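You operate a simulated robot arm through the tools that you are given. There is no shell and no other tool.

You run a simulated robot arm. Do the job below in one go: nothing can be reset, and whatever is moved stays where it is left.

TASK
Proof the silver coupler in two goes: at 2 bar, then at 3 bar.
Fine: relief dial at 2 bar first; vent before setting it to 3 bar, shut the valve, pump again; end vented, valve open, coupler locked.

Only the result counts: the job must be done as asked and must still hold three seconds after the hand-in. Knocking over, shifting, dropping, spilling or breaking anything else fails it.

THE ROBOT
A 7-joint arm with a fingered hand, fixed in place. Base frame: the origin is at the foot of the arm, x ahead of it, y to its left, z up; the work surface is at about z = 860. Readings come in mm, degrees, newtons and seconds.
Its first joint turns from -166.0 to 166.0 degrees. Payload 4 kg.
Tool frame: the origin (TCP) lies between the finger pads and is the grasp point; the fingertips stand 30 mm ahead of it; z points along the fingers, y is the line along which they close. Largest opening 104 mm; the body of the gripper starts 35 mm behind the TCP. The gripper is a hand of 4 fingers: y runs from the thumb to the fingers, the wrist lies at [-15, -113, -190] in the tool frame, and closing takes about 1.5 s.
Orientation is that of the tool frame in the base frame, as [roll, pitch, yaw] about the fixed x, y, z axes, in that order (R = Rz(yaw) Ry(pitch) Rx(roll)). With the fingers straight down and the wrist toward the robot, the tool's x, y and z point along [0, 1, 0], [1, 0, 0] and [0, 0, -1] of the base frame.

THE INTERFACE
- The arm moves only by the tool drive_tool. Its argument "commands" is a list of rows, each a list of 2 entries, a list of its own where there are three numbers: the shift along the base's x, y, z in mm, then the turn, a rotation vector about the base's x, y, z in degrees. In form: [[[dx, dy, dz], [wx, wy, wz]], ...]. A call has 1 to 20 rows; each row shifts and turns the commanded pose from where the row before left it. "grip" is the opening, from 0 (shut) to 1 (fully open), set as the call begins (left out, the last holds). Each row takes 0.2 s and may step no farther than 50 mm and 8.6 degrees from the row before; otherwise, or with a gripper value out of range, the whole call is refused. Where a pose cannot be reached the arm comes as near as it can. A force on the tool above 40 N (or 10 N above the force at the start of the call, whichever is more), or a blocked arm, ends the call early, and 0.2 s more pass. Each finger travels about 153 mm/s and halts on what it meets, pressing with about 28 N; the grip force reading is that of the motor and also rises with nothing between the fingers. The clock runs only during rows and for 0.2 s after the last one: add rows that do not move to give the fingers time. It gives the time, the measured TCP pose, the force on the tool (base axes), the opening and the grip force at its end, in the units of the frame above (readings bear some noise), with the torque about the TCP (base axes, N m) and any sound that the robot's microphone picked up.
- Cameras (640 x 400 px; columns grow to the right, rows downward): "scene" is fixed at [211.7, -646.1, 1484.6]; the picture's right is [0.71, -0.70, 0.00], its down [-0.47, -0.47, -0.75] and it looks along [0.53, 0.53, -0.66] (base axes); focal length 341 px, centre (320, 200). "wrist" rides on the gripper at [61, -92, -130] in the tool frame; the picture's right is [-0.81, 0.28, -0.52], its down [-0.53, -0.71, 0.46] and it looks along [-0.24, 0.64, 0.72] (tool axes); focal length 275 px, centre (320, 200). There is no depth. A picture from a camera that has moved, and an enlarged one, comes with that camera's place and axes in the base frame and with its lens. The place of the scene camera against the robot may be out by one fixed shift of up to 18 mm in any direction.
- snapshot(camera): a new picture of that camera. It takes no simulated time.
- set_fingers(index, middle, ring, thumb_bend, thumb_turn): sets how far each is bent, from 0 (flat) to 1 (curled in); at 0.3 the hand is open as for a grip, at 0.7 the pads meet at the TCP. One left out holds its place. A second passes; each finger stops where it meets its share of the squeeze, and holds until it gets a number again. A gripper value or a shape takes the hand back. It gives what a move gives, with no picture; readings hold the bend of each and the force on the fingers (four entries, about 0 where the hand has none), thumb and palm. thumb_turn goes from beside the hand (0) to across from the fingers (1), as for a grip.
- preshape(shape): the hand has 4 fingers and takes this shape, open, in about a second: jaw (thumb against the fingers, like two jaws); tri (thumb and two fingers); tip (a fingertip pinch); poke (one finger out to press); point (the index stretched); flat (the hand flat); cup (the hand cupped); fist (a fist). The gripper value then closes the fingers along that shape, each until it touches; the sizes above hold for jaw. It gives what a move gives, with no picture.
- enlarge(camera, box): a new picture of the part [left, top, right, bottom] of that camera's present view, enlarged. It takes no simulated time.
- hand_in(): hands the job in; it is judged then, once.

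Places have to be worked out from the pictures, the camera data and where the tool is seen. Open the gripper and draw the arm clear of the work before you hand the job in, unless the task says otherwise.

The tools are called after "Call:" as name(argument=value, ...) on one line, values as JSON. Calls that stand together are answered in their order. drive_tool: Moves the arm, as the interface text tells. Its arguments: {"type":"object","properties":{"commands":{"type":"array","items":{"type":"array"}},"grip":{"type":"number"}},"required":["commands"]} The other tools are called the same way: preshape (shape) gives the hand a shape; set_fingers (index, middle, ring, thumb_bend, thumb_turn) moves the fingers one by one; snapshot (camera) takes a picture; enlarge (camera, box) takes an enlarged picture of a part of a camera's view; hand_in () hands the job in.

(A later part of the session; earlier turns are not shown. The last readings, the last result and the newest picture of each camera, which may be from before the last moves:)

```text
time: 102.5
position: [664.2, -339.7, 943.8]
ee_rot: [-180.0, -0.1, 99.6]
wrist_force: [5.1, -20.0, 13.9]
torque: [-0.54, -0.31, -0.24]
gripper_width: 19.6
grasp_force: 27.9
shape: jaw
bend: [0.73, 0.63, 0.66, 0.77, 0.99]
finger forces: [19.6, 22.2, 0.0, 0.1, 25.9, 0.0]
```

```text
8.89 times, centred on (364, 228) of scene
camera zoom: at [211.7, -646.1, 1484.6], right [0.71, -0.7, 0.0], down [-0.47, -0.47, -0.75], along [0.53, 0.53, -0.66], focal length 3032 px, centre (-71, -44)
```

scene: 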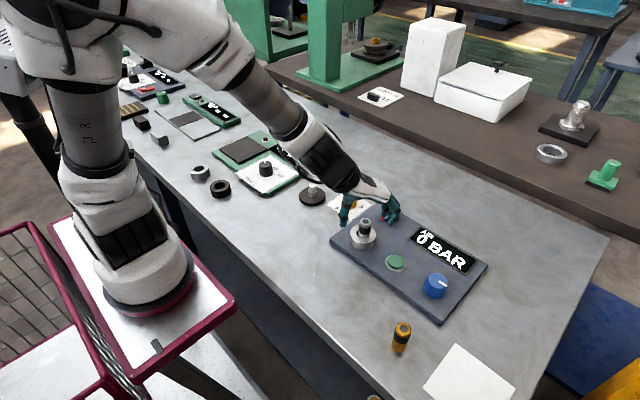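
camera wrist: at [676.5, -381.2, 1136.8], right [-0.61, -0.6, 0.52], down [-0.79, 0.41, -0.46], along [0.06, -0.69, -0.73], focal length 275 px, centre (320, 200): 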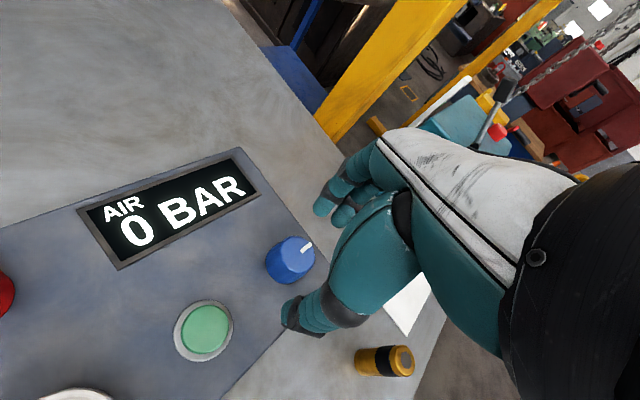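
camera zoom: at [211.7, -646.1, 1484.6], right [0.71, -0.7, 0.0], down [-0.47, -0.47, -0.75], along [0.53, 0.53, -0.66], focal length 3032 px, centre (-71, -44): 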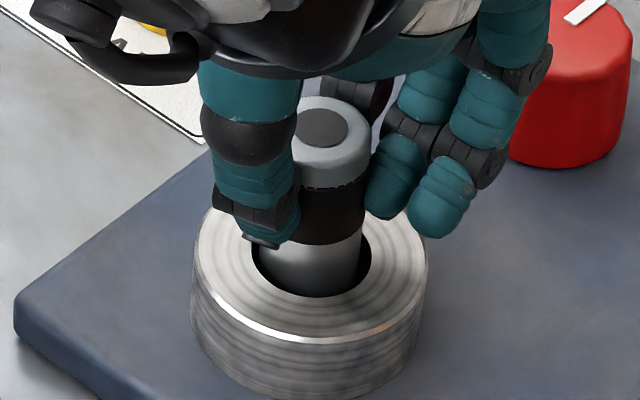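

The coupler is being pushed sideways into the hole wall. I'll undo the lateral push and release so that it can settle.

Call:
drive_tool(commands=[[[0, -3, 0], [0, 0, 0]], [[0, 0, 0], [0, 0, 0]]])

Call:
drive_tool(commands=[[[0, 0, 0], [0, 0, 0]], [[0, 0, 0], [0, 0, 0]], [[0, 0, 0], [0, 0, 0]], [[0, 0, 20], [0, 0, 0]], [[0, 0, 30], [0, 0, 0]], [[0, 0, 20], [0, 0, -7]], [[0, 0, 0], [0, 0, -7]], [[0, 0, 0], [0, 0, -7]], [[0, 0, 0], [0, 0, -7]], [[0, 0, 0], [0, 0, -7]], [[0, 0, 0], [0, 0, 0]]], grip=0.62)

Call:
enlarge(camera="wrist", box=[170, 200, 362, 400])

Call:
enlarge(camera="scene", box=[340, 205, 388, 250])

```text
time: 103.1
position: [664.1, -340.5, 943.5]
ee_rot: [-179.9, -0.1, 99.7]
wrist_force: [4.8, -11.9, 11.3]
torque: [-0.32, -0.26, -0.15]
gripper_width: 19.5
grasp_force: 28.0
shape: jaw
bend: [0.73, 0.63, 0.66, 0.77, 0.99]
finger forces: [20.3, 15.0, 0.0, 0.0, 25.8, 0.0]
```

```text
time: 105.5
position: [664.6, -341.2, 1013.1]
ee_rot: [180.0, -0.2, 64.7]
wrist_force: [0.3, 0.0, -0.4]
torque: [-0.01, 0.04, 0.02]
gripper_width: 64.2
grasp_force: 0.0
shape: jaw
bend: [0.28, 0.4, 0.37, 0.64, 1.0]
finger forces: [0.0, 0.0, 0.1, 0.1, 0.1, 0.1]
```

```text
2.00 times, centred on (266, 300) of wrist
camera zoom: at [607.2, -246.9, 1142.6], right [-0.1, -0.85, 0.52], down [-0.87, -0.18, -0.46], along [0.48, -0.49, -0.73], focal length 551 px, centre (428, 0)
```

zoom: 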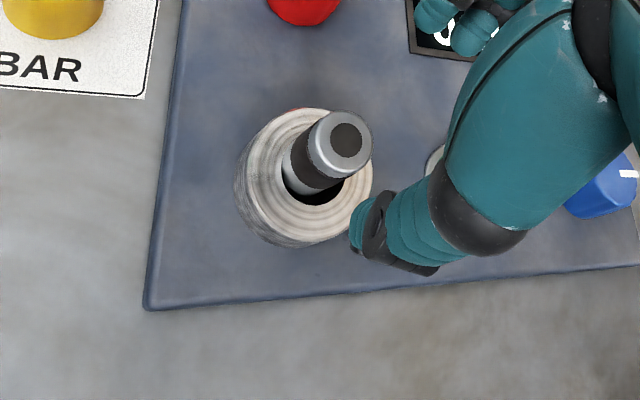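

```text
8.89 times, centred on (364, 228) of scene
camera zoom: at [211.7, -646.1, 1484.6], right [0.71, -0.7, 0.0], down [-0.47, -0.47, -0.75], along [0.53, 0.53, -0.66], focal length 3032 px, centre (-71, -44)
```

zoom: 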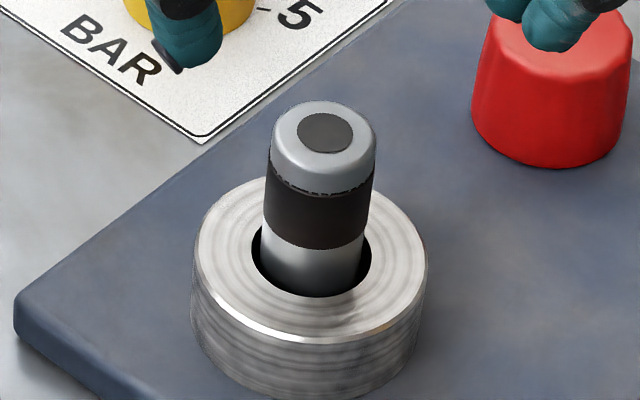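

Nothing locked; the hole is simply a loose nest. So one of the knobs must be the lock. I'll check whether red goes past 12 o'clock: move over red at yaw 35.

Call:
drive_tool(commands=[[[26, 0.3, 0], [0, 0, -6]], [[26, 0.3, 0], [0, 0, -6]], [[26, 0.2, 0], [0, 0, -6]], [[26, 0.2, 0], [0, 0, -6]], [[0, 0, -40], [0, 0, -6]], [[0, 0, -35], [0, 0, 0]], [[0, 0, 0], [0, 0, 0]]])

Call:
enlarge(camera="wrist", box=[220, 150, 412, 350])

Call:
enlarge(camera="scene", box=[330, 150, 458, 240])

```text
time: 107.1
position: [760.6, -341.4, 937.2]
ee_rot: [180.0, -0.2, 34.9]
wrist_force: [0.3, 0.7, -0.4]
torque: [-0.03, 0.01, 0.01]
gripper_width: 64.0
grasp_force: 0.1
shape: jaw
bend: [0.28, 0.4, 0.37, 0.64, 1.0]
finger forces: [0.1, 0.0, 0.0, 0.0, 0.1, 0.0]
out of reach, approached as far as the arm can: row 1
```

```text
2.00 times, centred on (316, 250) of wrist
camera zoom: at [757.8, -230.9, 1067.3], right [-0.51, -0.69, 0.52], down [-0.84, 0.28, -0.46], along [0.17, -0.67, -0.72], focal length 551 px, centre (328, 100)
```

zoom: 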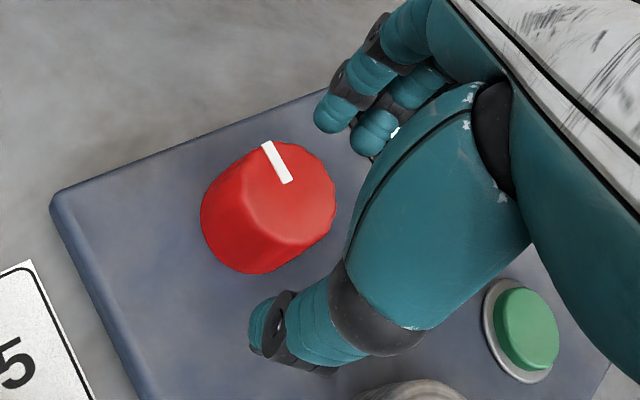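

```text
4.44 times, centred on (394, 195) of scene
camera zoom: at [211.7, -646.1, 1484.6], right [0.71, -0.7, 0.0], down [-0.47, -0.47, -0.75], along [0.53, 0.53, -0.66], focal length 1516 px, centre (-9, 222)
```

zoom: 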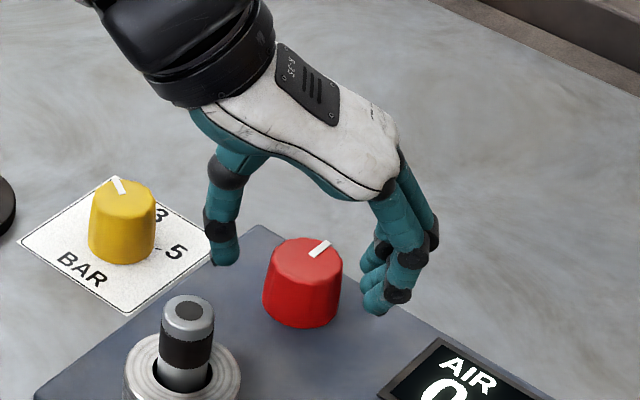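

I'm 8 mm short in x after a reach-limited row; I'll correct, lower, close and turn red +40°.

Call:
drive_tool(commands=[[[8, 1, -4], [0, 0, 0]], [[0, 0, -7], [0, 0, 0]], [[0, 0, -7], [0, 0, 0]], [[0, 0, 0], [0, 0, 0]]])

Call:
drive_tool(commands=[[[0, 0, 0], [0, 0, 0]], [[0, 0, 0], [0, 0, 0]], [[0, 0, 0], [0, 0, 0]], [[0, 0, 0], [0, 0, 0]], [[0, 0, 0], [0, 0, 0]]], grip=0.2)

Call:
drive_tool(commands=[[[0, 0, 0], [0, 0, 7]], [[0, 0, 0], [0, 0, 7]], [[0, 0, 0], [0, 0, 7]], [[0, 0, 0], [0, 0, 7]], [[0, 0, 0], [0, 0, 7]], [[0, 0, 0], [0, 0, 7]], [[0, 0, 0], [0, 0, 0]]])

Call:
enlarge(camera="scene", box=[330, 180, 458, 270])

Call:
enlarge(camera="wrist", box=[220, 150, 412, 350])

```text
time: 108.1
position: [769.1, -338.8, 918.2]
ee_rot: [-179.9, -0.2, 34.8]
wrist_force: [0.6, 0.3, -0.1]
torque: [-0.03, 0.01, 0.01]
gripper_width: 64.3
grasp_force: 0.0
shape: jaw
bend: [0.28, 0.4, 0.37, 0.64, 1.0]
finger forces: [0.1, 0.0, 0.0, 0.0, 0.0, 0.0]
```

```text
time: 109.3
position: [768.9, -338.5, 918.7]
ee_rot: [-180.0, -0.2, 34.8]
wrist_force: [-0.6, -0.1, -0.2]
torque: [-0.04, -0.03, 0.01]
gripper_width: 29.4
grasp_force: 27.8
shape: jaw
bend: [0.73, 0.53, 0.58, 0.74, 1.0]
finger forces: [16.9, 8.2, 0.0, 0.0, 25.3, 0.0]
```

```text
time: 110.9
position: [769.3, -338.2, 917.6]
ee_rot: [-179.9, -0.1, 76.9]
wrist_force: [-1.8, -8.5, -2.4]
torque: [-0.28, -0.04, -0.44]
gripper_width: 28.6
grasp_force: 27.6
shape: jaw
bend: [0.74, 0.54, 0.58, 0.75, 0.95]
finger forces: [14.4, 14.6, 0.0, 0.1, 25.9, 0.0]
```

```text
4.44 times, centred on (394, 225) of scene
camera zoom: at [211.7, -646.1, 1484.6], right [0.71, -0.7, 0.0], down [-0.47, -0.47, -0.75], along [0.53, 0.53, -0.66], focal length 1516 px, centre (-9, 89)
```

zoom: 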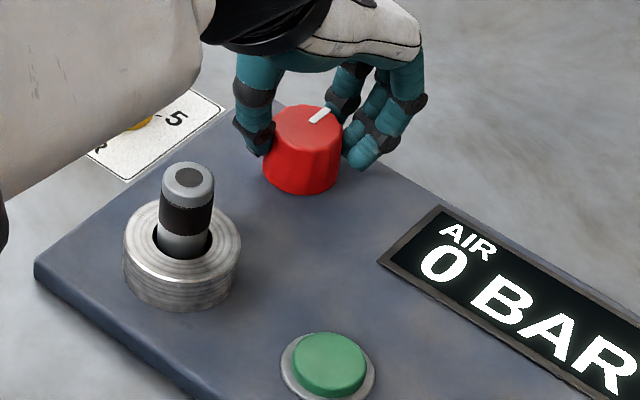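

```text
2.00 times, centred on (316, 250) of wrist
camera zoom: at [693.3, -259.3, 1048.8], right [0.08, -0.85, 0.51], down [-0.82, -0.36, -0.46], along [0.57, -0.38, -0.73], focal length 551 px, centre (328, 100)
```

zoom: 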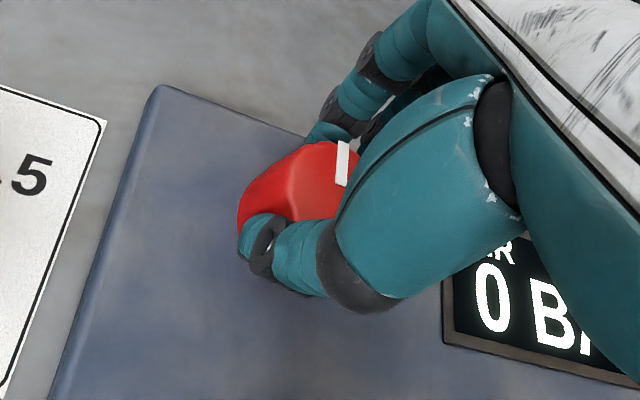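

Red hits a stop at 12 o'clock (torque -0.44 N m), so its range is probably from 3 to 12 o'clock. I'll release it and retry the coupler with a firm (~30 N) press held while twisting clockwise.

Call:
drive_tool(commands=[[[0, 0, 0], [0, 0, 0]], [[0, 0, 0], [0, 0, 0]], [[0, 0, 0], [0, 0, 0]], [[0, 0, 20], [0, 0, 0]], [[0, 0, 30], [0, 0, 0]], [[0, 0, 30], [0, 0, 0]], [[-26, -0.4, 0], [0, 0, 4.5]], [[-26, -0.4, 0], [0, 0, 4.5]], [[-26, -0.4, 0], [0, 0, 4.5]], [[-26.5, -0.4, 0], [0, 0, 4.5]], [[0, 0, 0], [0, 0, 0]]], grip=0.62)

Call:
snapshot(camera="wrist")

Call:
enlarge(camera="scene", box=[330, 180, 458, 270])

```text
time: 113.3
position: [663.1, -340.8, 998.8]
ee_rot: [179.9, -0.1, 94.8]
wrist_force: [0.0, -0.2, 0.3]
torque: [-0.01, -0.02, 0.02]
gripper_width: 64.0
grasp_force: 0.2
shape: jaw
bend: [0.28, 0.4, 0.37, 0.64, 1.0]
finger forces: [0.0, 0.1, 0.1, 0.0, 0.1, 0.0]
```

```text
taken
camera wrist: at [566.1, -287.0, 1129.1], right [0.34, -0.79, 0.52], down [-0.67, -0.59, -0.46], along [0.66, -0.19, -0.73], focal length 275 px, centre (320, 200)
```

wrist: 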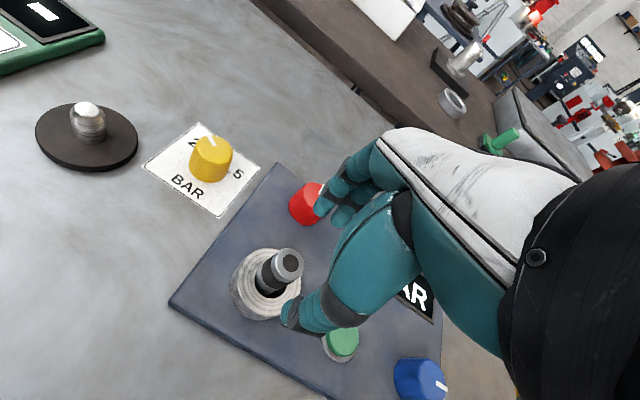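

```text
4.44 times, centred on (394, 225) of scene
camera zoom: at [211.7, -646.1, 1484.6], right [0.71, -0.7, 0.0], down [-0.47, -0.47, -0.75], along [0.53, 0.53, -0.66], focal length 1516 px, centre (-9, 89)
```

zoom: 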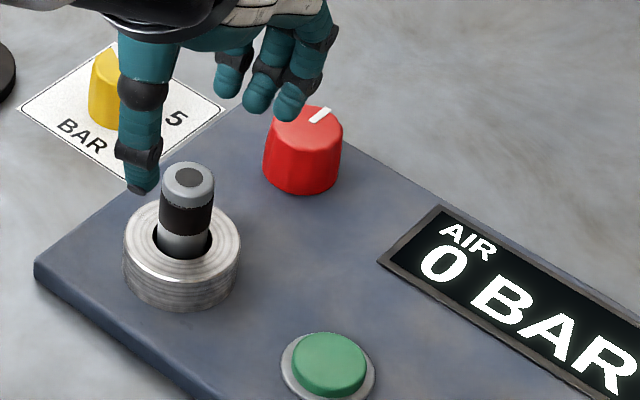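

Lowering onto the coupler again, gripping, and pressing down.

Call:
drive_tool(commands=[[[1, 0.5, -25], [0, 0, 0]], [[0, 0, -18], [0, 0, 0]], [[0, 0, -10], [0, 0, 0]], [[0, 0, 0], [0, 0, 0]]])

Call:
drive_tool(commands=[[[0, 0, 0], [0, 0, 0]], [[0, 0, 0], [0, 0, 0]], [[0, 0, 0], [0, 0, 0]], [[0, 0, 0], [0, 0, 0]], [[0, 0, 0], [0, 0, 0]], [[0, 0, -2], [0, 0, 0]], [[0, 0, -2], [0, 0, 0]], [[0, 0, 0], [0, 0, 0]]], grip=0.1)

Call:
enlarge(camera="scene", box=[340, 205, 388, 250])

```text
time: 114.3
position: [663.7, -339.1, 945.9]
ee_rot: [-179.9, -0.1, 94.8]
wrist_force: [-0.2, -0.2, -0.2]
torque: [0.01, 0.03, 0.02]
gripper_width: 64.1
grasp_force: 0.0
shape: jaw
bend: [0.28, 0.4, 0.37, 0.64, 1.0]
finger forces: [0.1, 0.1, 0.0, 0.0, 0.0, 0.0]
```

```text
time: 116.1
position: [664.6, -339.9, 944.0]
ee_rot: [179.9, -0.2, 94.8]
wrist_force: [-4.7, -2.2, 27.7]
torque: [-0.02, 0.03, -0.04]
gripper_width: 18.7
grasp_force: 28.1
shape: jaw
bend: [0.73, 0.62, 0.66, 0.75, 1.0]
finger forces: [18.6, 8.7, 0.0, 0.1, 31.3, 0.0]
```

```text
8.89 times, centred on (364, 228) of scene
camera zoom: at [211.7, -646.1, 1484.6], right [0.71, -0.7, 0.0], down [-0.47, -0.47, -0.75], along [0.53, 0.53, -0.66], focal length 3032 px, centre (-71, -44)
```

zoom: 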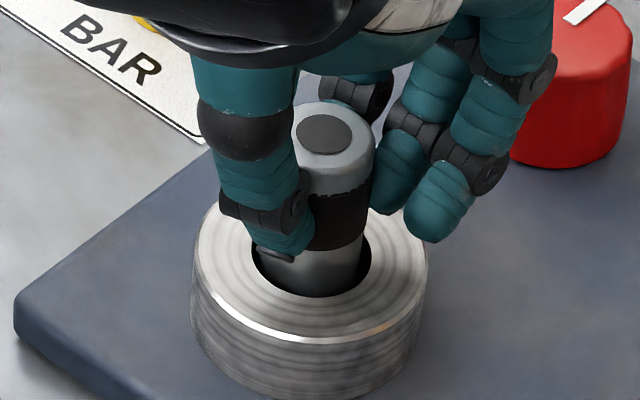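

Pressed at ~28 N. Twisting clockwise 90° while holding the press.

Call:
drive_tool(commands=[[[0, 0, 0], [0, 0, -7.5]], [[0, 0, 0], [0, 0, -7.5]], [[0, 0, 0], [0, 0, -7.5]], [[0, 0, -0.5], [0, 0, -7.5]], [[0, 0, -0.5], [0, 0, -7.5]], [[0, 0, 0], [0, 0, -7.5]], [[0, 0, 0], [0, 0, 0]]])

Call:
drive_tool(commands=[[[0, 0, -0.5], [0, 0, -7.5]], [[0, 0, -0.5], [0, 0, -7.5]], [[0, 0, 0], [0, 0, -7.5]], [[0, 0, -0.5], [0, 0, -7.5]], [[0, 0, 0], [0, 0, -7.5]], [[0, 0, 0], [0, 0, -7.5]], [[0, 0, 0], [0, 0, 0]]])

Call:
drive_tool(commands=[[[0, 0, 2], [0, 0, 0]], [[0, 0, 2], [0, 0, 0]], [[0, 0, 1.5], [0, 0, 0]], [[0, 0, 1.5], [0, 0, 0]], [[0, 0, 0], [0, 0, 0]]])

Call:
enlarge(camera="scene", box=[340, 205, 388, 250])

```text
time: 117.7
position: [667.5, -339.8, 943.8]
ee_rot: [179.1, -0.5, 54.0]
wrist_force: [-2.4, 4.0, 9.1]
torque: [0.11, 0.03, 0.04]
gripper_width: 18.0
grasp_force: 28.0
shape: jaw
bend: [0.74, 0.61, 0.66, 0.75, 1.0]
finger forces: [17.4, 9.5, 0.0, 0.0, 27.9, 0.1]
out of reach, approached as far as the arm can: row 5
```

```text
time: 119.3
position: [668.3, -339.6, 941.8]
ee_rot: [179.3, -0.5, 8.9]
wrist_force: [2.9, -2.4, 17.8]
torque: [-0.22, -0.05, 0.11]
gripper_width: 18.2
grasp_force: 28.1
shape: jaw
bend: [0.74, 0.6, 0.66, 0.75, 1.0]
finger forces: [19.9, 12.4, 0.0, 0.1, 25.2, 0.0]
```

```text
time: 120.5
position: [667.6, -339.6, 949.6]
ee_rot: [179.2, -0.4, 9.2]
wrist_force: [0.1, -0.6, -1.9]
torque: [0.0, 0.02, 0.01]
gripper_width: 17.1
grasp_force: 28.4
shape: jaw
bend: [0.73, 0.61, 0.66, 0.75, 1.0]
finger forces: [18.0, 8.6, 0.1, 0.1, 23.9, 0.1]
```

```text
8.89 times, centred on (364, 228) of scene
camera zoom: at [211.7, -646.1, 1484.6], right [0.71, -0.7, 0.0], down [-0.47, -0.47, -0.75], along [0.53, 0.53, -0.66], focal length 3032 px, centre (-71, -44)
```

zoom: 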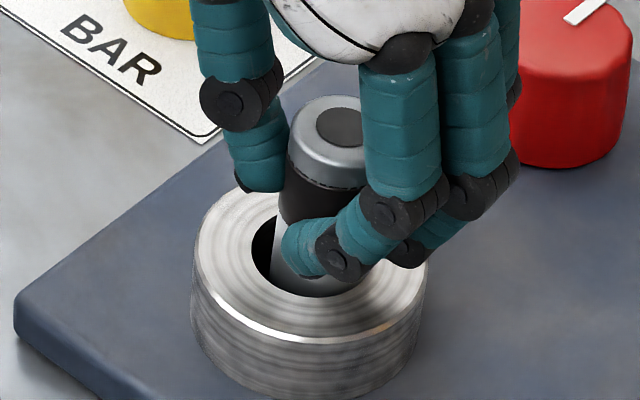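

Still not locked. I'll lift the coupler straight out by about 45 mm to see its foot and the inside of the socket.

Call:
drive_tool(commands=[[[-1.5, 0, 8], [0.7, 0, 0]], [[0, 0, 10], [0, 0, 0]], [[0, 0, 10], [0, 0, 0]], [[0, 0, 10], [0, 0, 0]], [[0, 0, 8], [0, 0, 0]], [[0, 0, 0], [0, 0, 0]]])

Call:
enlarge(camera="scene", box=[330, 190, 394, 250])

Call:
enlarge(camera="wrist", box=[170, 180, 362, 380])

```text
time: 121.9
position: [668.1, -340.3, 996.4]
ee_rot: [179.9, -0.6, 9.1]
wrist_force: [-0.2, 0.3, -1.4]
torque: [0.03, 0.01, -0.05]
gripper_width: 17.4
grasp_force: 27.8
shape: jaw
bend: [0.73, 0.61, 0.66, 0.75, 1.0]
finger forces: [17.9, 8.8, 0.0, 0.0, 23.9, 0.0]
```

```text
6.67 times, centred on (362, 220) of scene
camera zoom: at [211.7, -646.1, 1484.6], right [0.71, -0.7, 0.0], down [-0.47, -0.47, -0.75], along [0.53, 0.53, -0.66], focal length 2274 px, centre (40, 67)
```

zoom: 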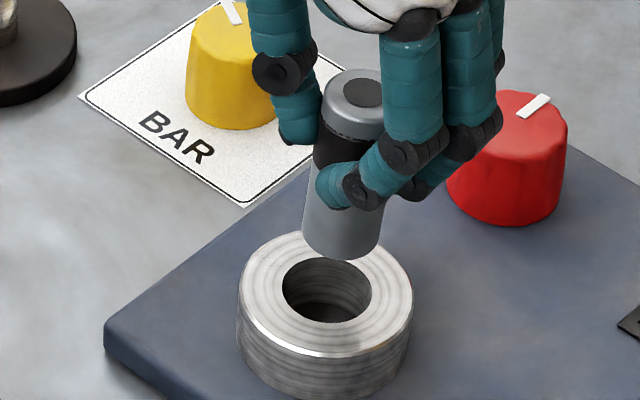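

```text
2.00 times, centred on (266, 280) of wrist
camera zoom: at [712.7, -239.8, 1125.4], right [-0.76, -0.4, 0.51], down [-0.63, 0.62, -0.46], along [-0.13, -0.67, -0.73], focal length 551 px, centre (428, 40)
```

zoom: 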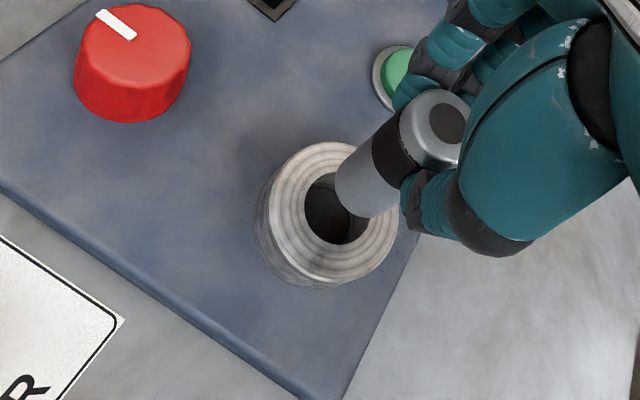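

The coupler is a plain cylinder and the socket a plain tube, so there is no bayonet. From both cameras it hangs centred over the hole, so I'll lower it straight back in.

Call:
drive_tool(commands=[[[0, 0, -10], [0, 0, 0]], [[0, 0, -10], [0, 0, 0]], [[0, 0, -10], [0, 0, 0]], [[0, 0, -8], [0, 0, 0]], [[0, 0, 0], [0, 0, 0]]])

Call:
enlarge(camera="scene", box=[340, 205, 388, 250])

```text
time: 123.1
position: [666.8, -339.8, 956.2]
ee_rot: [179.8, -0.6, 9.1]
wrist_force: [0.3, -0.1, -1.6]
torque: [0.0, -0.01, -0.01]
gripper_width: 17.2
grasp_force: 28.1
shape: jaw
bend: [0.73, 0.61, 0.66, 0.75, 1.0]
finger forces: [17.9, 8.7, 0.1, 0.0, 23.9, 0.1]
```

```text
8.89 times, centred on (364, 228) of scene
camera zoom: at [211.7, -646.1, 1484.6], right [0.71, -0.7, 0.0], down [-0.47, -0.47, -0.75], along [0.53, 0.53, -0.66], focal length 3032 px, centre (-71, -44)
```

zoom: 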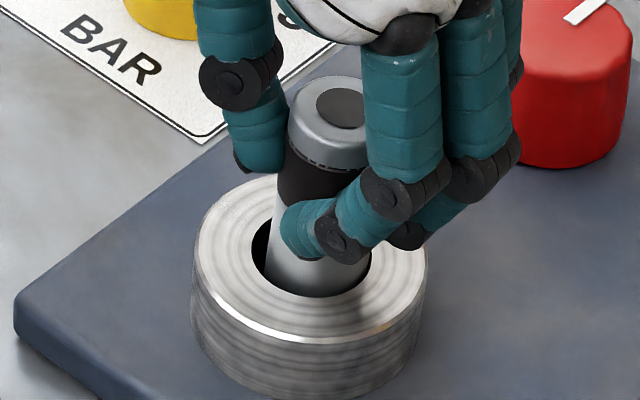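

It is entering the hole cleanly. Lowering the rest gently until it seats, then releasing.

Call:
drive_tool(commands=[[[-1, 0, -4], [0, 0, 0]], [[-1, 0, -4], [0, 0, 0]], [[0, 0, -3], [0, 0, 0]], [[0, 0, -2], [0, 0, 0]], [[0, 0, 0], [0, 0, 0]]])

Call:
drive_tool(commands=[[[0, 0, 0], [0, 0, 0]], [[0, 0, 0], [0, 0, 0]], [[0, 0, 0], [0, 0, 0]], [[0, 0, 20], [0, 0, 0]], [[0, 0, 30], [0, 0, 0]], [[0, 0, 10], [0, 0, 7]], [[0, 0, 0], [0, 0, 7]], [[0, 0, 0], [0, 0, 7]], [[0, 0, 0], [0, 0, 7]], [[0, 0, 0], [0, 0, 7]], [[0, 0, 0], [0, 0, 7]], [[0, 0, 0], [0, 0, 7]], [[0, 0, 0], [0, 0, 0]]], grip=0.62)

Call:
enlarge(camera="scene", box=[340, 205, 388, 250])

Call:
snapshot(camera="wrist")

```text
time: 124.3
position: [666.0, -339.7, 943.0]
ee_rot: [179.9, -0.5, 9.2]
wrist_force: [-0.6, 1.2, 6.7]
torque: [-0.01, 0.02, -0.01]
gripper_width: 17.4
grasp_force: 27.7
shape: jaw
bend: [0.73, 0.61, 0.66, 0.75, 1.0]
finger forces: [17.6, 9.1, 0.0, 0.1, 25.6, 0.0]
```

```text
time: 127.1
position: [664.7, -339.7, 1004.9]
ee_rot: [179.9, -0.6, 58.0]
wrist_force: [0.3, 1.0, -0.2]
torque: [0.0, -0.01, 0.01]
gripper_width: 64.2
grasp_force: 0.0
shape: jaw
bend: [0.28, 0.4, 0.37, 0.64, 1.0]
finger forces: [0.0, 0.1, 0.0, 0.0, 0.0, 0.0]
```

```text
8.89 times, centred on (364, 228) of scene
camera zoom: at [211.7, -646.1, 1484.6], right [0.71, -0.7, 0.0], down [-0.47, -0.47, -0.75], along [0.53, 0.53, -0.66], focal length 3032 px, centre (-71, -44)
```

zoom: 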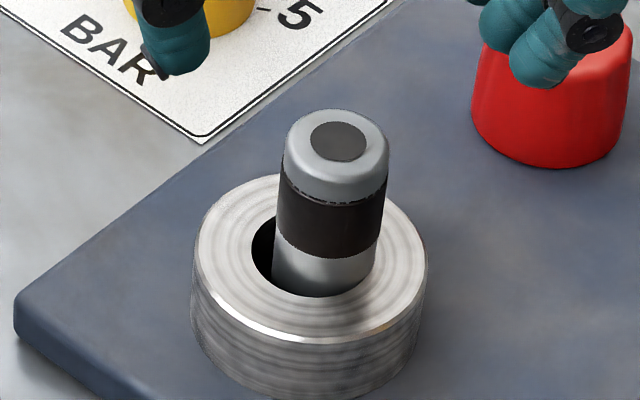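

```text
taken
camera wrist: at [618.1, -240.2, 1134.8], right [-0.2, -0.84, 0.51], down [-0.88, -0.07, -0.46], along [0.42, -0.54, -0.73], focal length 275 px, centre (320, 200)
```

wrist: 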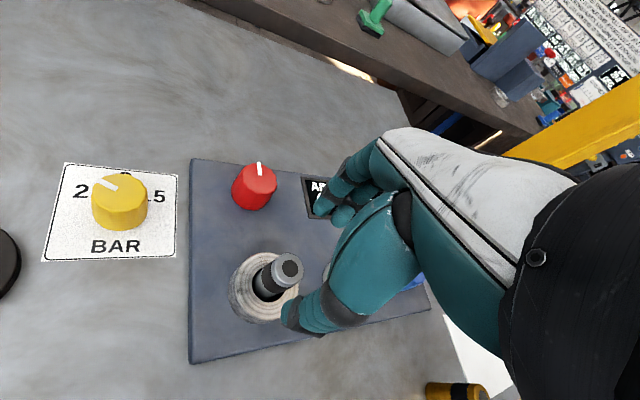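

Seated, but leaning to one side of the hole by ~3 mm. I'll recentre it first (in case the lock needs it centred), then drive blue firmly to its end stop.

Call:
drive_tool(commands=[[[2, -1.5, -25], [0, 0, 0]], [[0, 0, -20], [0, 0, 0]], [[0, 0, -13], [0, 0, 0]], [[0, 0, 0], [0, 0, 0]]])

Call:
drive_tool(commands=[[[0, 0, 0], [0, 0, 0]], [[0, 0, 0], [0, 0, 0]], [[0, 0, 0], [0, 0, 0]], [[0, 0, 0], [0, 0, 0]], [[0, 0, 0], [0, 0, 0]], [[-1.2, 1.2, 0], [0, 0, 0]], [[-1.3, 1.2, 0], [0, 0, 0]], [[0, 0, -2], [0, 0, 0]], [[0, 0, -1], [0, 0, 0]], [[0, 0, 0], [0, 0, 0]]], grip=0.1)

Call:
enlarge(camera="scene", box=[340, 205, 388, 250])

```text
time: 128.1
position: [665.4, -342.2, 945.1]
ee_rot: [179.9, -0.6, 58.0]
wrist_force: [0.7, -0.7, 0.2]
torque: [0.01, -0.02, -0.04]
gripper_width: 64.0
grasp_force: 0.1
shape: jaw
bend: [0.28, 0.4, 0.37, 0.64, 1.0]
finger forces: [0.1, 0.1, 0.0, 0.0, 0.0, 0.1]
```

```text
time: 130.3
position: [664.5, -339.4, 943.2]
ee_rot: [179.8, -0.6, 58.2]
wrist_force: [-1.9, -0.1, 18.0]
torque: [-0.04, -0.02, -0.05]
gripper_width: 18.5
grasp_force: 28.1
shape: jaw
bend: [0.73, 0.62, 0.67, 0.75, 1.0]
finger forces: [16.9, 10.5, 0.0, 0.0, 28.6, 0.0]
```

```text
8.89 times, centred on (364, 228) of scene
camera zoom: at [211.7, -646.1, 1484.6], right [0.71, -0.7, 0.0], down [-0.47, -0.47, -0.75], along [0.53, 0.53, -0.66], focal length 3032 px, centre (-71, -44)
```

zoom: 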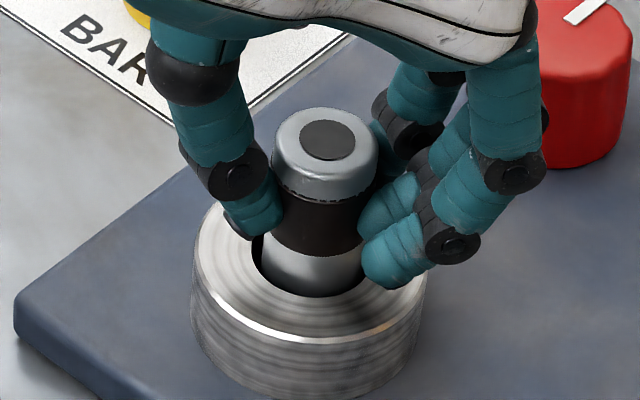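

Centred now. Releasing, rising and moving over blue (yaw ≈ 34).

Call:
drive_tool(commands=[[[0, 0, 0], [0, 0, 0]], [[0, 0, 0], [0, 0, 0]], [[0, 0, 0], [0, 0, 0]], [[0, 0, 20], [0, 0, 0]], [[0, 0, 30], [0, 0, 0]], [[0, 0, 10], [0, 0, 0]], [[-0.5, -47.5, 0], [0, 0, -6]], [[-0.5, -47.5, 0], [0, 0, -6]], [[-0.5, -47.5, 0], [0, 0, -6]], [[0, -47.5, 0], [0, 0, -6]], [[0, 0, -40], [0, 0, 0]], [[0, 0, -25], [0, 0, 0]], [[0, 0, 0], [0, 0, 0]]], grip=0.62)

Call:
enlarge(camera="wrist", box=[220, 150, 412, 350])

Call:
enlarge(camera="scene", box=[340, 200, 500, 320])

```text
time: 133.1
position: [662.7, -528.0, 935.8]
ee_rot: [180.0, -0.5, 34.1]
wrist_force: [0.5, -0.6, -0.1]
torque: [0.01, -0.02, -0.02]
gripper_width: 64.1
grasp_force: 0.1
shape: jaw
bend: [0.28, 0.4, 0.37, 0.64, 1.0]
finger forces: [0.0, 0.1, 0.1, 0.0, 0.1, 0.0]
```

```text
2.00 times, centred on (316, 250) of wrist
camera zoom: at [660.7, -418.9, 1065.9], right [-0.52, -0.68, 0.51], down [-0.84, 0.29, -0.46], along [0.17, -0.67, -0.73], focal length 551 px, centre (328, 100)
```

zoom: 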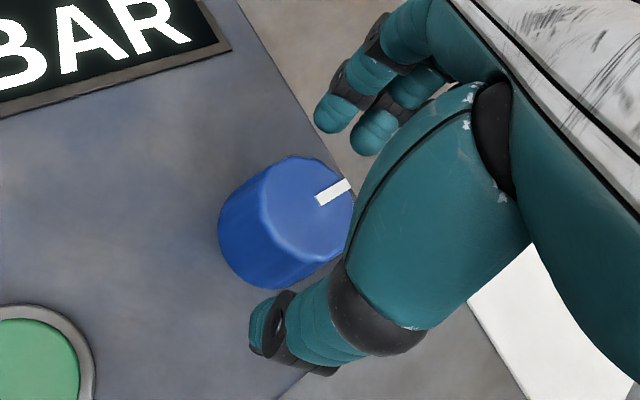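

```text
3.33 times, centred on (420, 260) of scene
camera zoom: at [211.7, -646.1, 1484.6], right [0.71, -0.7, 0.0], down [-0.47, -0.47, -0.75], along [0.53, 0.53, -0.66], focal length 1137 px, centre (-13, 0)
```

zoom: 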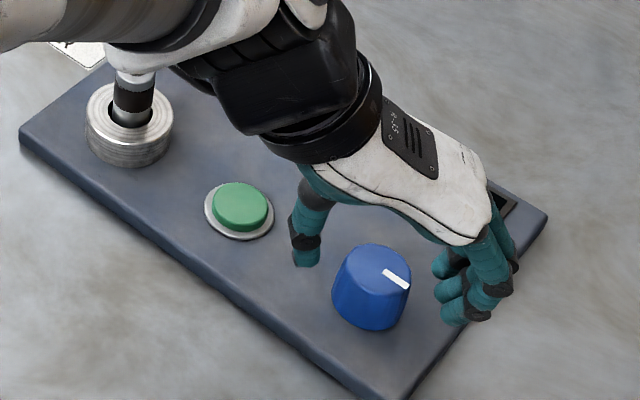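

Aligned over blue. Lower, close and turn clockwise another 30° to feel for its stop.

Call:
drive_tool(commands=[[[0, -1.5, -9], [0, 0, 0]], [[0, 0, -8], [0, 0, 0]], [[0, 0, 0], [0, 0, 0]]])

Call:
drive_tool(commands=[[[0, 0, 0], [0, 0, 0]], [[0, 0, 0], [0, 0, 0]], [[0, 0, 0], [0, 0, 0]], [[0, 0, 0], [0, 0, 0]], [[0, 0, 0], [0, 0, 0]]], grip=0.2)

Call:
drive_tool(commands=[[[0, 0, 0], [0, 0, -6]], [[0, 0, 0], [0, 0, -6]], [[0, 0, 0], [0, 0, -6]], [[0, 0, 0], [0, 0, -6]], [[0, 0, 0], [0, 0, 0]]])

Call:
enlarge(camera="wrist", box=[220, 150, 412, 350])

Call:
enlarge(camera="scene", box=[340, 200, 500, 320])

```text
time: 133.9
position: [662.3, -529.1, 920.0]
ee_rot: [180.0, -0.6, 34.1]
wrist_force: [0.3, 0.2, 0.1]
torque: [-0.03, 0.02, -0.03]
gripper_width: 64.2
grasp_force: 0.2
shape: jaw
bend: [0.28, 0.4, 0.37, 0.64, 1.0]
finger forces: [0.0, 0.0, 0.0, 0.0, 0.0, 0.0]
```

```text
time: 135.1
position: [662.7, -530.3, 920.5]
ee_rot: [180.0, -0.7, 34.2]
wrist_force: [-1.8, 3.8, -2.0]
torque: [0.07, 0.02, 0.01]
gripper_width: 32.0
grasp_force: 27.8
shape: jaw
bend: [0.74, 0.54, 0.57, 0.74, 1.0]
finger forces: [14.0, 7.2, 0.0, 0.0, 25.1, 0.0]
```

```text
time: 136.3
position: [662.9, -530.9, 920.9]
ee_rot: [179.9, -0.6, 10.1]
wrist_force: [4.7, 6.2, -6.8]
torque: [0.05, -0.23, 0.27]
gripper_width: 29.9
grasp_force: 27.7
shape: jaw
bend: [0.74, 0.55, 0.57, 0.74, 1.0]
finger forces: [14.9, 5.7, 0.0, 0.0, 25.3, 0.0]
```

```text
2.00 times, centred on (316, 250) of wrist
camera zoom: at [705.8, -429.4, 1050.7], right [-0.76, -0.41, 0.51], down [-0.64, 0.61, -0.46], along [-0.12, -0.68, -0.73], focal length 551 px, centre (328, 100)
```

zoom: 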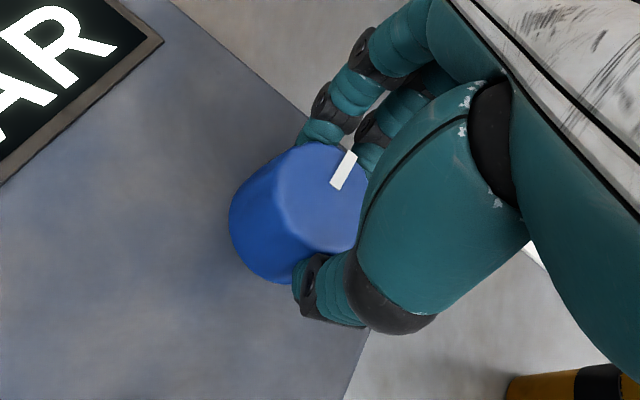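

```text
3.33 times, centred on (420, 260) of scene
camera zoom: at [211.7, -646.1, 1484.6], right [0.71, -0.7, 0.0], down [-0.47, -0.47, -0.75], along [0.53, 0.53, -0.66], focal length 1137 px, centre (-13, 0)
```

zoom: 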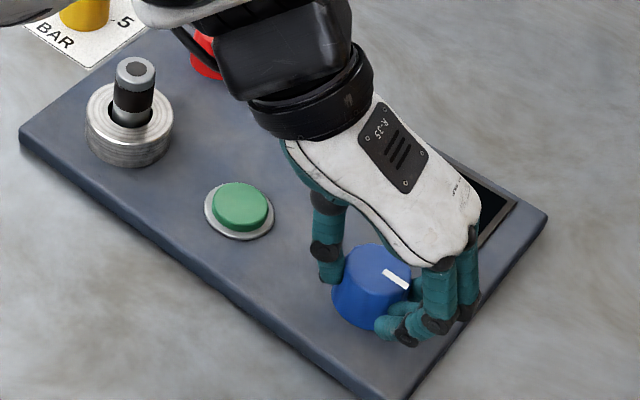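

Blue has a stop at 3 o'clock (torque 0.27, pointer unchanged). I'll release it and tug the coupler once more with blue fully at its stop.

Call:
drive_tool(commands=[[[0, 0, 0], [0, 0, 0]], [[0, 0, 0], [0, 0, 0]], [[0, 0, 0], [0, 0, 0]], [[0, 0, 20], [0, 0, 0]], [[0, 0, 30], [0, 0, 0]], [[0, 0, 30], [0, 0, 0]], [[0.5, 38, 0], [0, 0, 7]], [[0.5, 38, 0], [0, 0, 7]], [[0.5, 38, 0], [0, 0, 7]], [[0.5, 38, 0], [0, 0, 7]], [[0.5, 38, 0], [0, 0, 7]], [[0, 0, -30], [0, 0, 7]], [[0, 0, -12], [0, 0, 0]], [[0, 0, 0], [0, 0, 0]]], grip=0.62)

Call:
enlarge(camera="scene", box=[340, 205, 388, 250])

Call:
snapshot(camera="wrist")

```text
time: 139.3
position: [665.0, -340.4, 959.6]
ee_rot: [179.9, -0.6, 52.1]
wrist_force: [-0.1, 0.3, 0.0]
torque: [-0.01, 0.02, 0.02]
gripper_width: 64.5
grasp_force: 0.1
shape: jaw
bend: [0.28, 0.4, 0.37, 0.64, 1.0]
finger forces: [0.1, 0.1, 0.0, 0.1, 0.0, 0.0]
```

```text
8.89 times, centred on (364, 228) of scene
camera zoom: at [211.7, -646.1, 1484.6], right [0.71, -0.7, 0.0], down [-0.47, -0.47, -0.75], along [0.53, 0.53, -0.66], focal length 3032 px, centre (-71, -44)
```

zoom: 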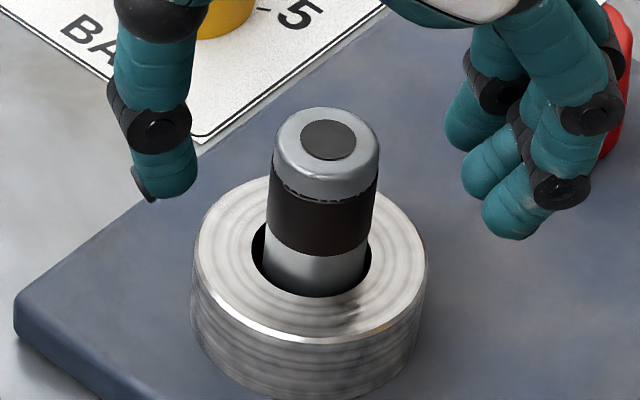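

```text
taken
camera wrist: at [629.1, -236.8, 1088.8], right [-0.28, -0.81, 0.51], down [-0.89, 0.02, -0.46], along [0.36, -0.58, -0.73], focal length 275 px, centre (320, 200)
```

wrist: 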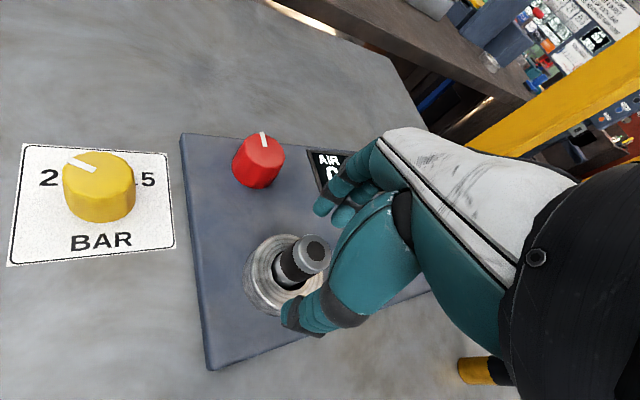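

Coupler centred. Lower, grip, gentle pull.

Call:
drive_tool(commands=[[[0, 0, -7], [0, 0, 0]], [[0, 0, -7], [0, 0, 0]], [[0, 0, 0], [0, 0, 0]]])

Call:
drive_tool(commands=[[[0, 0, 0], [0, 0, 0]], [[0, 0, 0], [0, 0, 0]], [[0, 0, 0], [0, 0, 0]], [[0, 0, 0], [0, 0, 0]], [[0, 0, 0], [0, 0, 0]], [[0, 0, 1.5], [0, 0, 0]], [[0, 0, 1.5], [0, 0, 0]], [[0, 0, 0], [0, 0, 0]]], grip=0.1)

Call:
enlarge(camera="scene", box=[340, 205, 388, 250])

```text
time: 140.1
position: [665.0, -340.4, 943.7]
ee_rot: [179.9, -0.6, 52.1]
wrist_force: [1.1, 0.0, 0.4]
torque: [0.01, -0.01, 0.0]
gripper_width: 64.3
grasp_force: 0.0
shape: jaw
bend: [0.28, 0.4, 0.37, 0.64, 1.0]
finger forces: [0.1, 0.1, 0.0, 0.1, 0.1, 0.0]
```

```text
time: 141.9
position: [664.6, -340.9, 948.2]
ee_rot: [179.9, -0.6, 52.1]
wrist_force: [0.0, 0.8, -2.2]
torque: [0.01, 0.01, 0.01]
gripper_width: 17.8
grasp_force: 28.2
shape: jaw
bend: [0.73, 0.62, 0.67, 0.75, 1.0]
finger forces: [15.2, 8.4, 0.0, 0.0, 23.8, 0.0]
```

```text
8.89 times, centred on (364, 228) of scene
camera zoom: at [211.7, -646.1, 1484.6], right [0.71, -0.7, 0.0], down [-0.47, -0.47, -0.75], along [0.53, 0.53, -0.66], focal length 3032 px, centre (-71, -44)
```

zoom: 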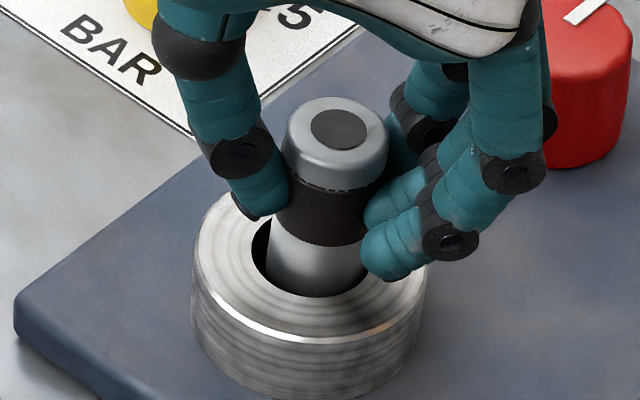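

Still free with blue at its stop. The combination not tried yet is red back at 3 o'clock, with the coupler seated while it is turned. I'll seat the coupler, release it and return to red.

Call:
drive_tool(commands=[[[-0.8, 0.8, -2], [0, 0, 0]], [[-0.5, 0.5, -2], [0, 0, 0]], [[0, 0, -1.5], [0, 0, 0]], [[0, 0, 0], [0, 0, 0]]])

Call:
drive_tool(commands=[[[0, 0, 0], [0, 0, 0]], [[0, 0, 0], [0, 0, 0]], [[0, 0, 0], [0, 0, 0]], [[0, 0, 20], [0, 0, 0]], [[0, 0, 30], [0, 0, 0]], [[0, 0, 10], [0, 0, 0]], [[26, -0.2, 0], [0, 0, 7]], [[26, -0.2, 0], [0, 0, 7]], [[26, -0.2, 0], [0, 0, 7]], [[27, -0.2, 0], [0, 0, 7]], [[0, 0, -40], [0, 0, 7]], [[0, 0, -26], [0, 0, 0]], [[0, 0, 0], [0, 0, 0]]], grip=0.62)

Call:
enlarge(camera="wrist", box=[220, 150, 412, 350])

Call:
enlarge(camera="scene", box=[330, 170, 458, 260])

```text
time: 142.9
position: [664.3, -339.1, 943.5]
ee_rot: [179.8, -0.7, 52.1]
wrist_force: [-2.2, 2.0, 20.9]
torque: [0.02, -0.06, 0.0]
gripper_width: 18.4
grasp_force: 27.9
shape: jaw
bend: [0.73, 0.62, 0.67, 0.75, 1.0]
finger forces: [17.0, 9.9, 0.0, 0.0, 29.5, 0.0]
```

```text
time: 145.7
position: [768.2, -339.7, 936.0]
ee_rot: [179.9, -0.6, 87.1]
wrist_force: [-0.5, -1.2, -0.5]
torque: [0.0, 0.04, -0.01]
gripper_width: 64.3
grasp_force: 0.1
shape: jaw
bend: [0.28, 0.4, 0.37, 0.64, 1.0]
finger forces: [0.0, 0.0, 0.0, 0.1, 0.0, 0.0]
```

```text
2.00 times, centred on (316, 250) of wrist
camera zoom: at [678.3, -276.2, 1065.9], right [0.23, -0.83, 0.51], down [-0.74, -0.49, -0.46], along [0.63, -0.27, -0.73], focal length 551 px, centre (328, 100)
```

zoom: 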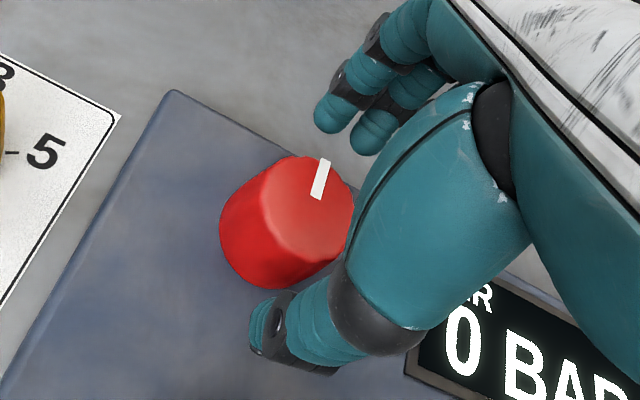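

```text
4.44 times, centred on (394, 215) of scene
camera zoom: at [211.7, -646.1, 1484.6], right [0.71, -0.7, 0.0], down [-0.47, -0.47, -0.75], along [0.53, 0.53, -0.66], focal length 1516 px, centre (-9, 133)
```

zoom: 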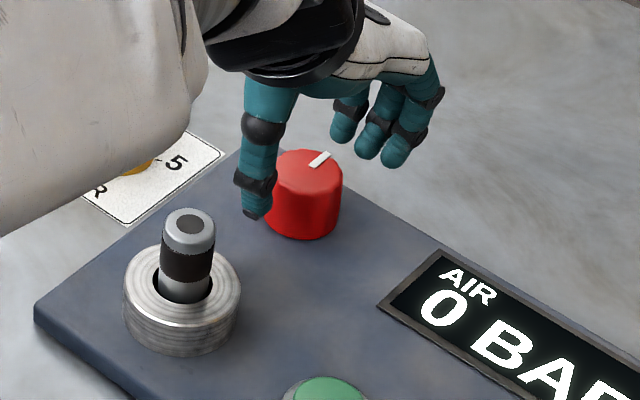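

Aligned over red; lower, close, and turn clockwise 45°, then the rest.

Call:
drive_tool(commands=[[[0, 0, -9], [0, 0, 0]], [[0, 0, -8], [0, 0, 0]], [[0, 0, 0], [0, 0, 0]]])

Call:
drive_tool(commands=[[[0, 0, 0], [0, 0, 0]], [[0, 0, 0], [0, 0, 0]], [[0, 0, 0], [0, 0, 0]], [[0, 0, 0], [0, 0, 0]], [[0, 0, 0], [0, 0, 0]]], grip=0.2)

Call:
drive_tool(commands=[[[0, 0, 0], [0, 0, -7]], [[0, 0, 0], [0, 0, -7]], [[0, 0, 0], [0, 0, -7]], [[0, 0, 0], [0, 0, -7]], [[0, 0, 0], [0, 0, -7]], [[0, 0, 0], [0, 0, -7]], [[0, 0, 0], [0, 0, -7]], [[0, 0, 0], [0, 0, 0]]])

Call:
drive_tool(commands=[[[0, 0, 0], [0, 0, -7]], [[0, 0, 0], [0, 0, -7]], [[0, 0, 0], [0, 0, -7]], [[0, 0, 0], [0, 0, -7]], [[0, 0, 0], [0, 0, -7]], [[0, 0, 0], [0, 0, 0]]])

Call:
enlarge(camera="scene", box=[330, 170, 458, 260])

Call:
enlarge(camera="wrist", box=[220, 150, 412, 350])

```text
time: 146.5
position: [768.4, -340.8, 918.5]
ee_rot: [179.9, -0.5, 87.1]
wrist_force: [0.1, 0.3, 0.0]
torque: [0.0, 0.01, 0.01]
gripper_width: 64.1
grasp_force: 0.1
shape: jaw
bend: [0.28, 0.4, 0.37, 0.64, 1.0]
finger forces: [0.0, 0.0, 0.0, 0.1, 0.1, 0.0]
```

```text
time: 147.7
position: [767.9, -339.9, 919.9]
ee_rot: [179.9, -0.6, 87.0]
wrist_force: [-4.3, -0.1, -2.0]
torque: [-0.03, 0.07, -0.01]
gripper_width: 32.3
grasp_force: 28.2
shape: jaw
bend: [0.74, 0.53, 0.56, 0.74, 1.0]
finger forces: [13.9, 7.5, 0.1, 0.1, 25.4, 0.0]
```

```text
time: 149.5
position: [767.0, -339.2, 919.1]
ee_rot: [179.9, -0.6, 38.1]
wrist_force: [-4.7, 6.6, -3.4]
torque: [0.15, 0.06, 0.01]
gripper_width: 32.2
grasp_force: 28.0
shape: jaw
bend: [0.74, 0.54, 0.56, 0.74, 1.0]
finger forces: [13.7, 7.1, 0.0, 0.1, 28.2, 0.1]
```

```text
time: 150.9
position: [769.0, -339.2, 918.5]
ee_rot: [179.9, -0.5, 3.0]
wrist_force: [0.5, 5.9, -2.9]
torque: [0.12, 0.0, 0.09]
gripper_width: 31.9
grasp_force: 27.9
shape: jaw
bend: [0.74, 0.54, 0.56, 0.74, 1.0]
finger forces: [14.1, 7.3, 0.0, 0.1, 27.9, 0.0]
```

```text
4.44 times, centred on (394, 215) of scene
camera zoom: at [211.7, -646.1, 1484.6], right [0.71, -0.7, 0.0], down [-0.47, -0.47, -0.75], along [0.53, 0.53, -0.66], focal length 1516 px, centre (-9, 133)
```

zoom: 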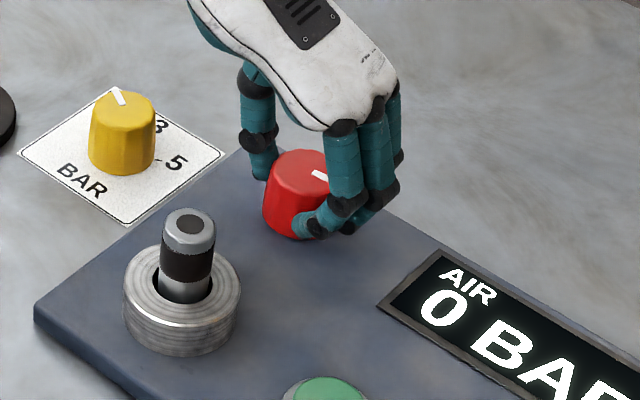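

```text
2.00 times, centred on (316, 250) of wrist
camera zoom: at [824.5, -244.3, 1049.5], right [-0.8, -0.32, 0.51], down [-0.56, 0.68, -0.46], along [-0.2, -0.66, -0.73], focal length 551 px, centre (328, 100)
```

zoom: 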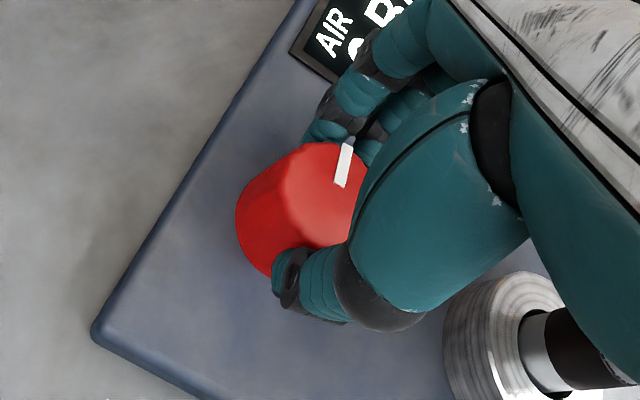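

Good; about 84° turned. Another 14° to press it to its stop.

Call:
drive_tool(commands=[[[0, 0, 0], [0, 0, -5]], [[0, 0, 0], [0, 0, -5]], [[0, 0, 0], [0, 0, -4]], [[0, 0, 0], [0, 0, 0]]])

Call:
enlarge(camera="wrist", box=[220, 150, 412, 350])

Call:
snapshot(camera="scene")

```text
time: 151.9
position: [770.9, -339.7, 919.4]
ee_rot: [179.9, -0.7, -11.0]
wrist_force: [8.3, 6.1, 2.0]
torque: [0.1, -0.19, 0.23]
gripper_width: 31.3
grasp_force: 27.9
shape: jaw
bend: [0.74, 0.53, 0.56, 0.74, 1.0]
finger forces: [14.2, 8.4, 0.0, 0.0, 29.6, 0.0]
```

```text
2.00 times, centred on (316, 250) of wrist
camera zoom: at [846.3, -260.4, 1049.2], right [-0.85, -0.11, 0.51], down [-0.38, 0.8, -0.46], along [-0.35, -0.59, -0.73], focal length 551 px, centre (328, 100)
```

zoom: 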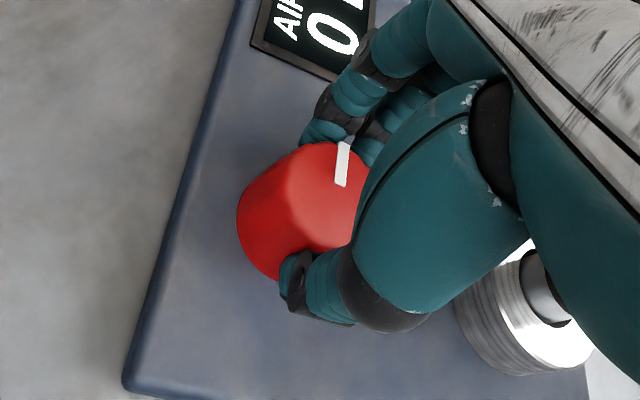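

```text
taken
```

scene: 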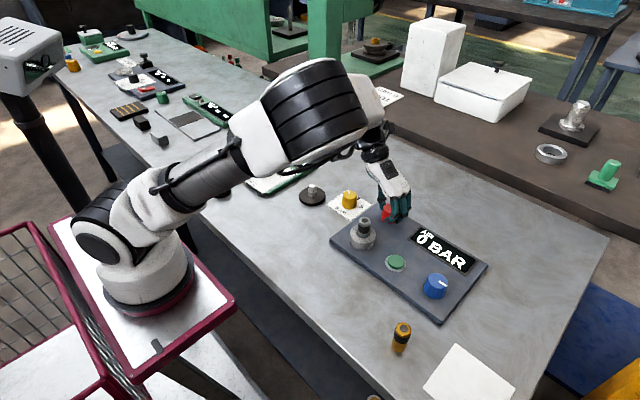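

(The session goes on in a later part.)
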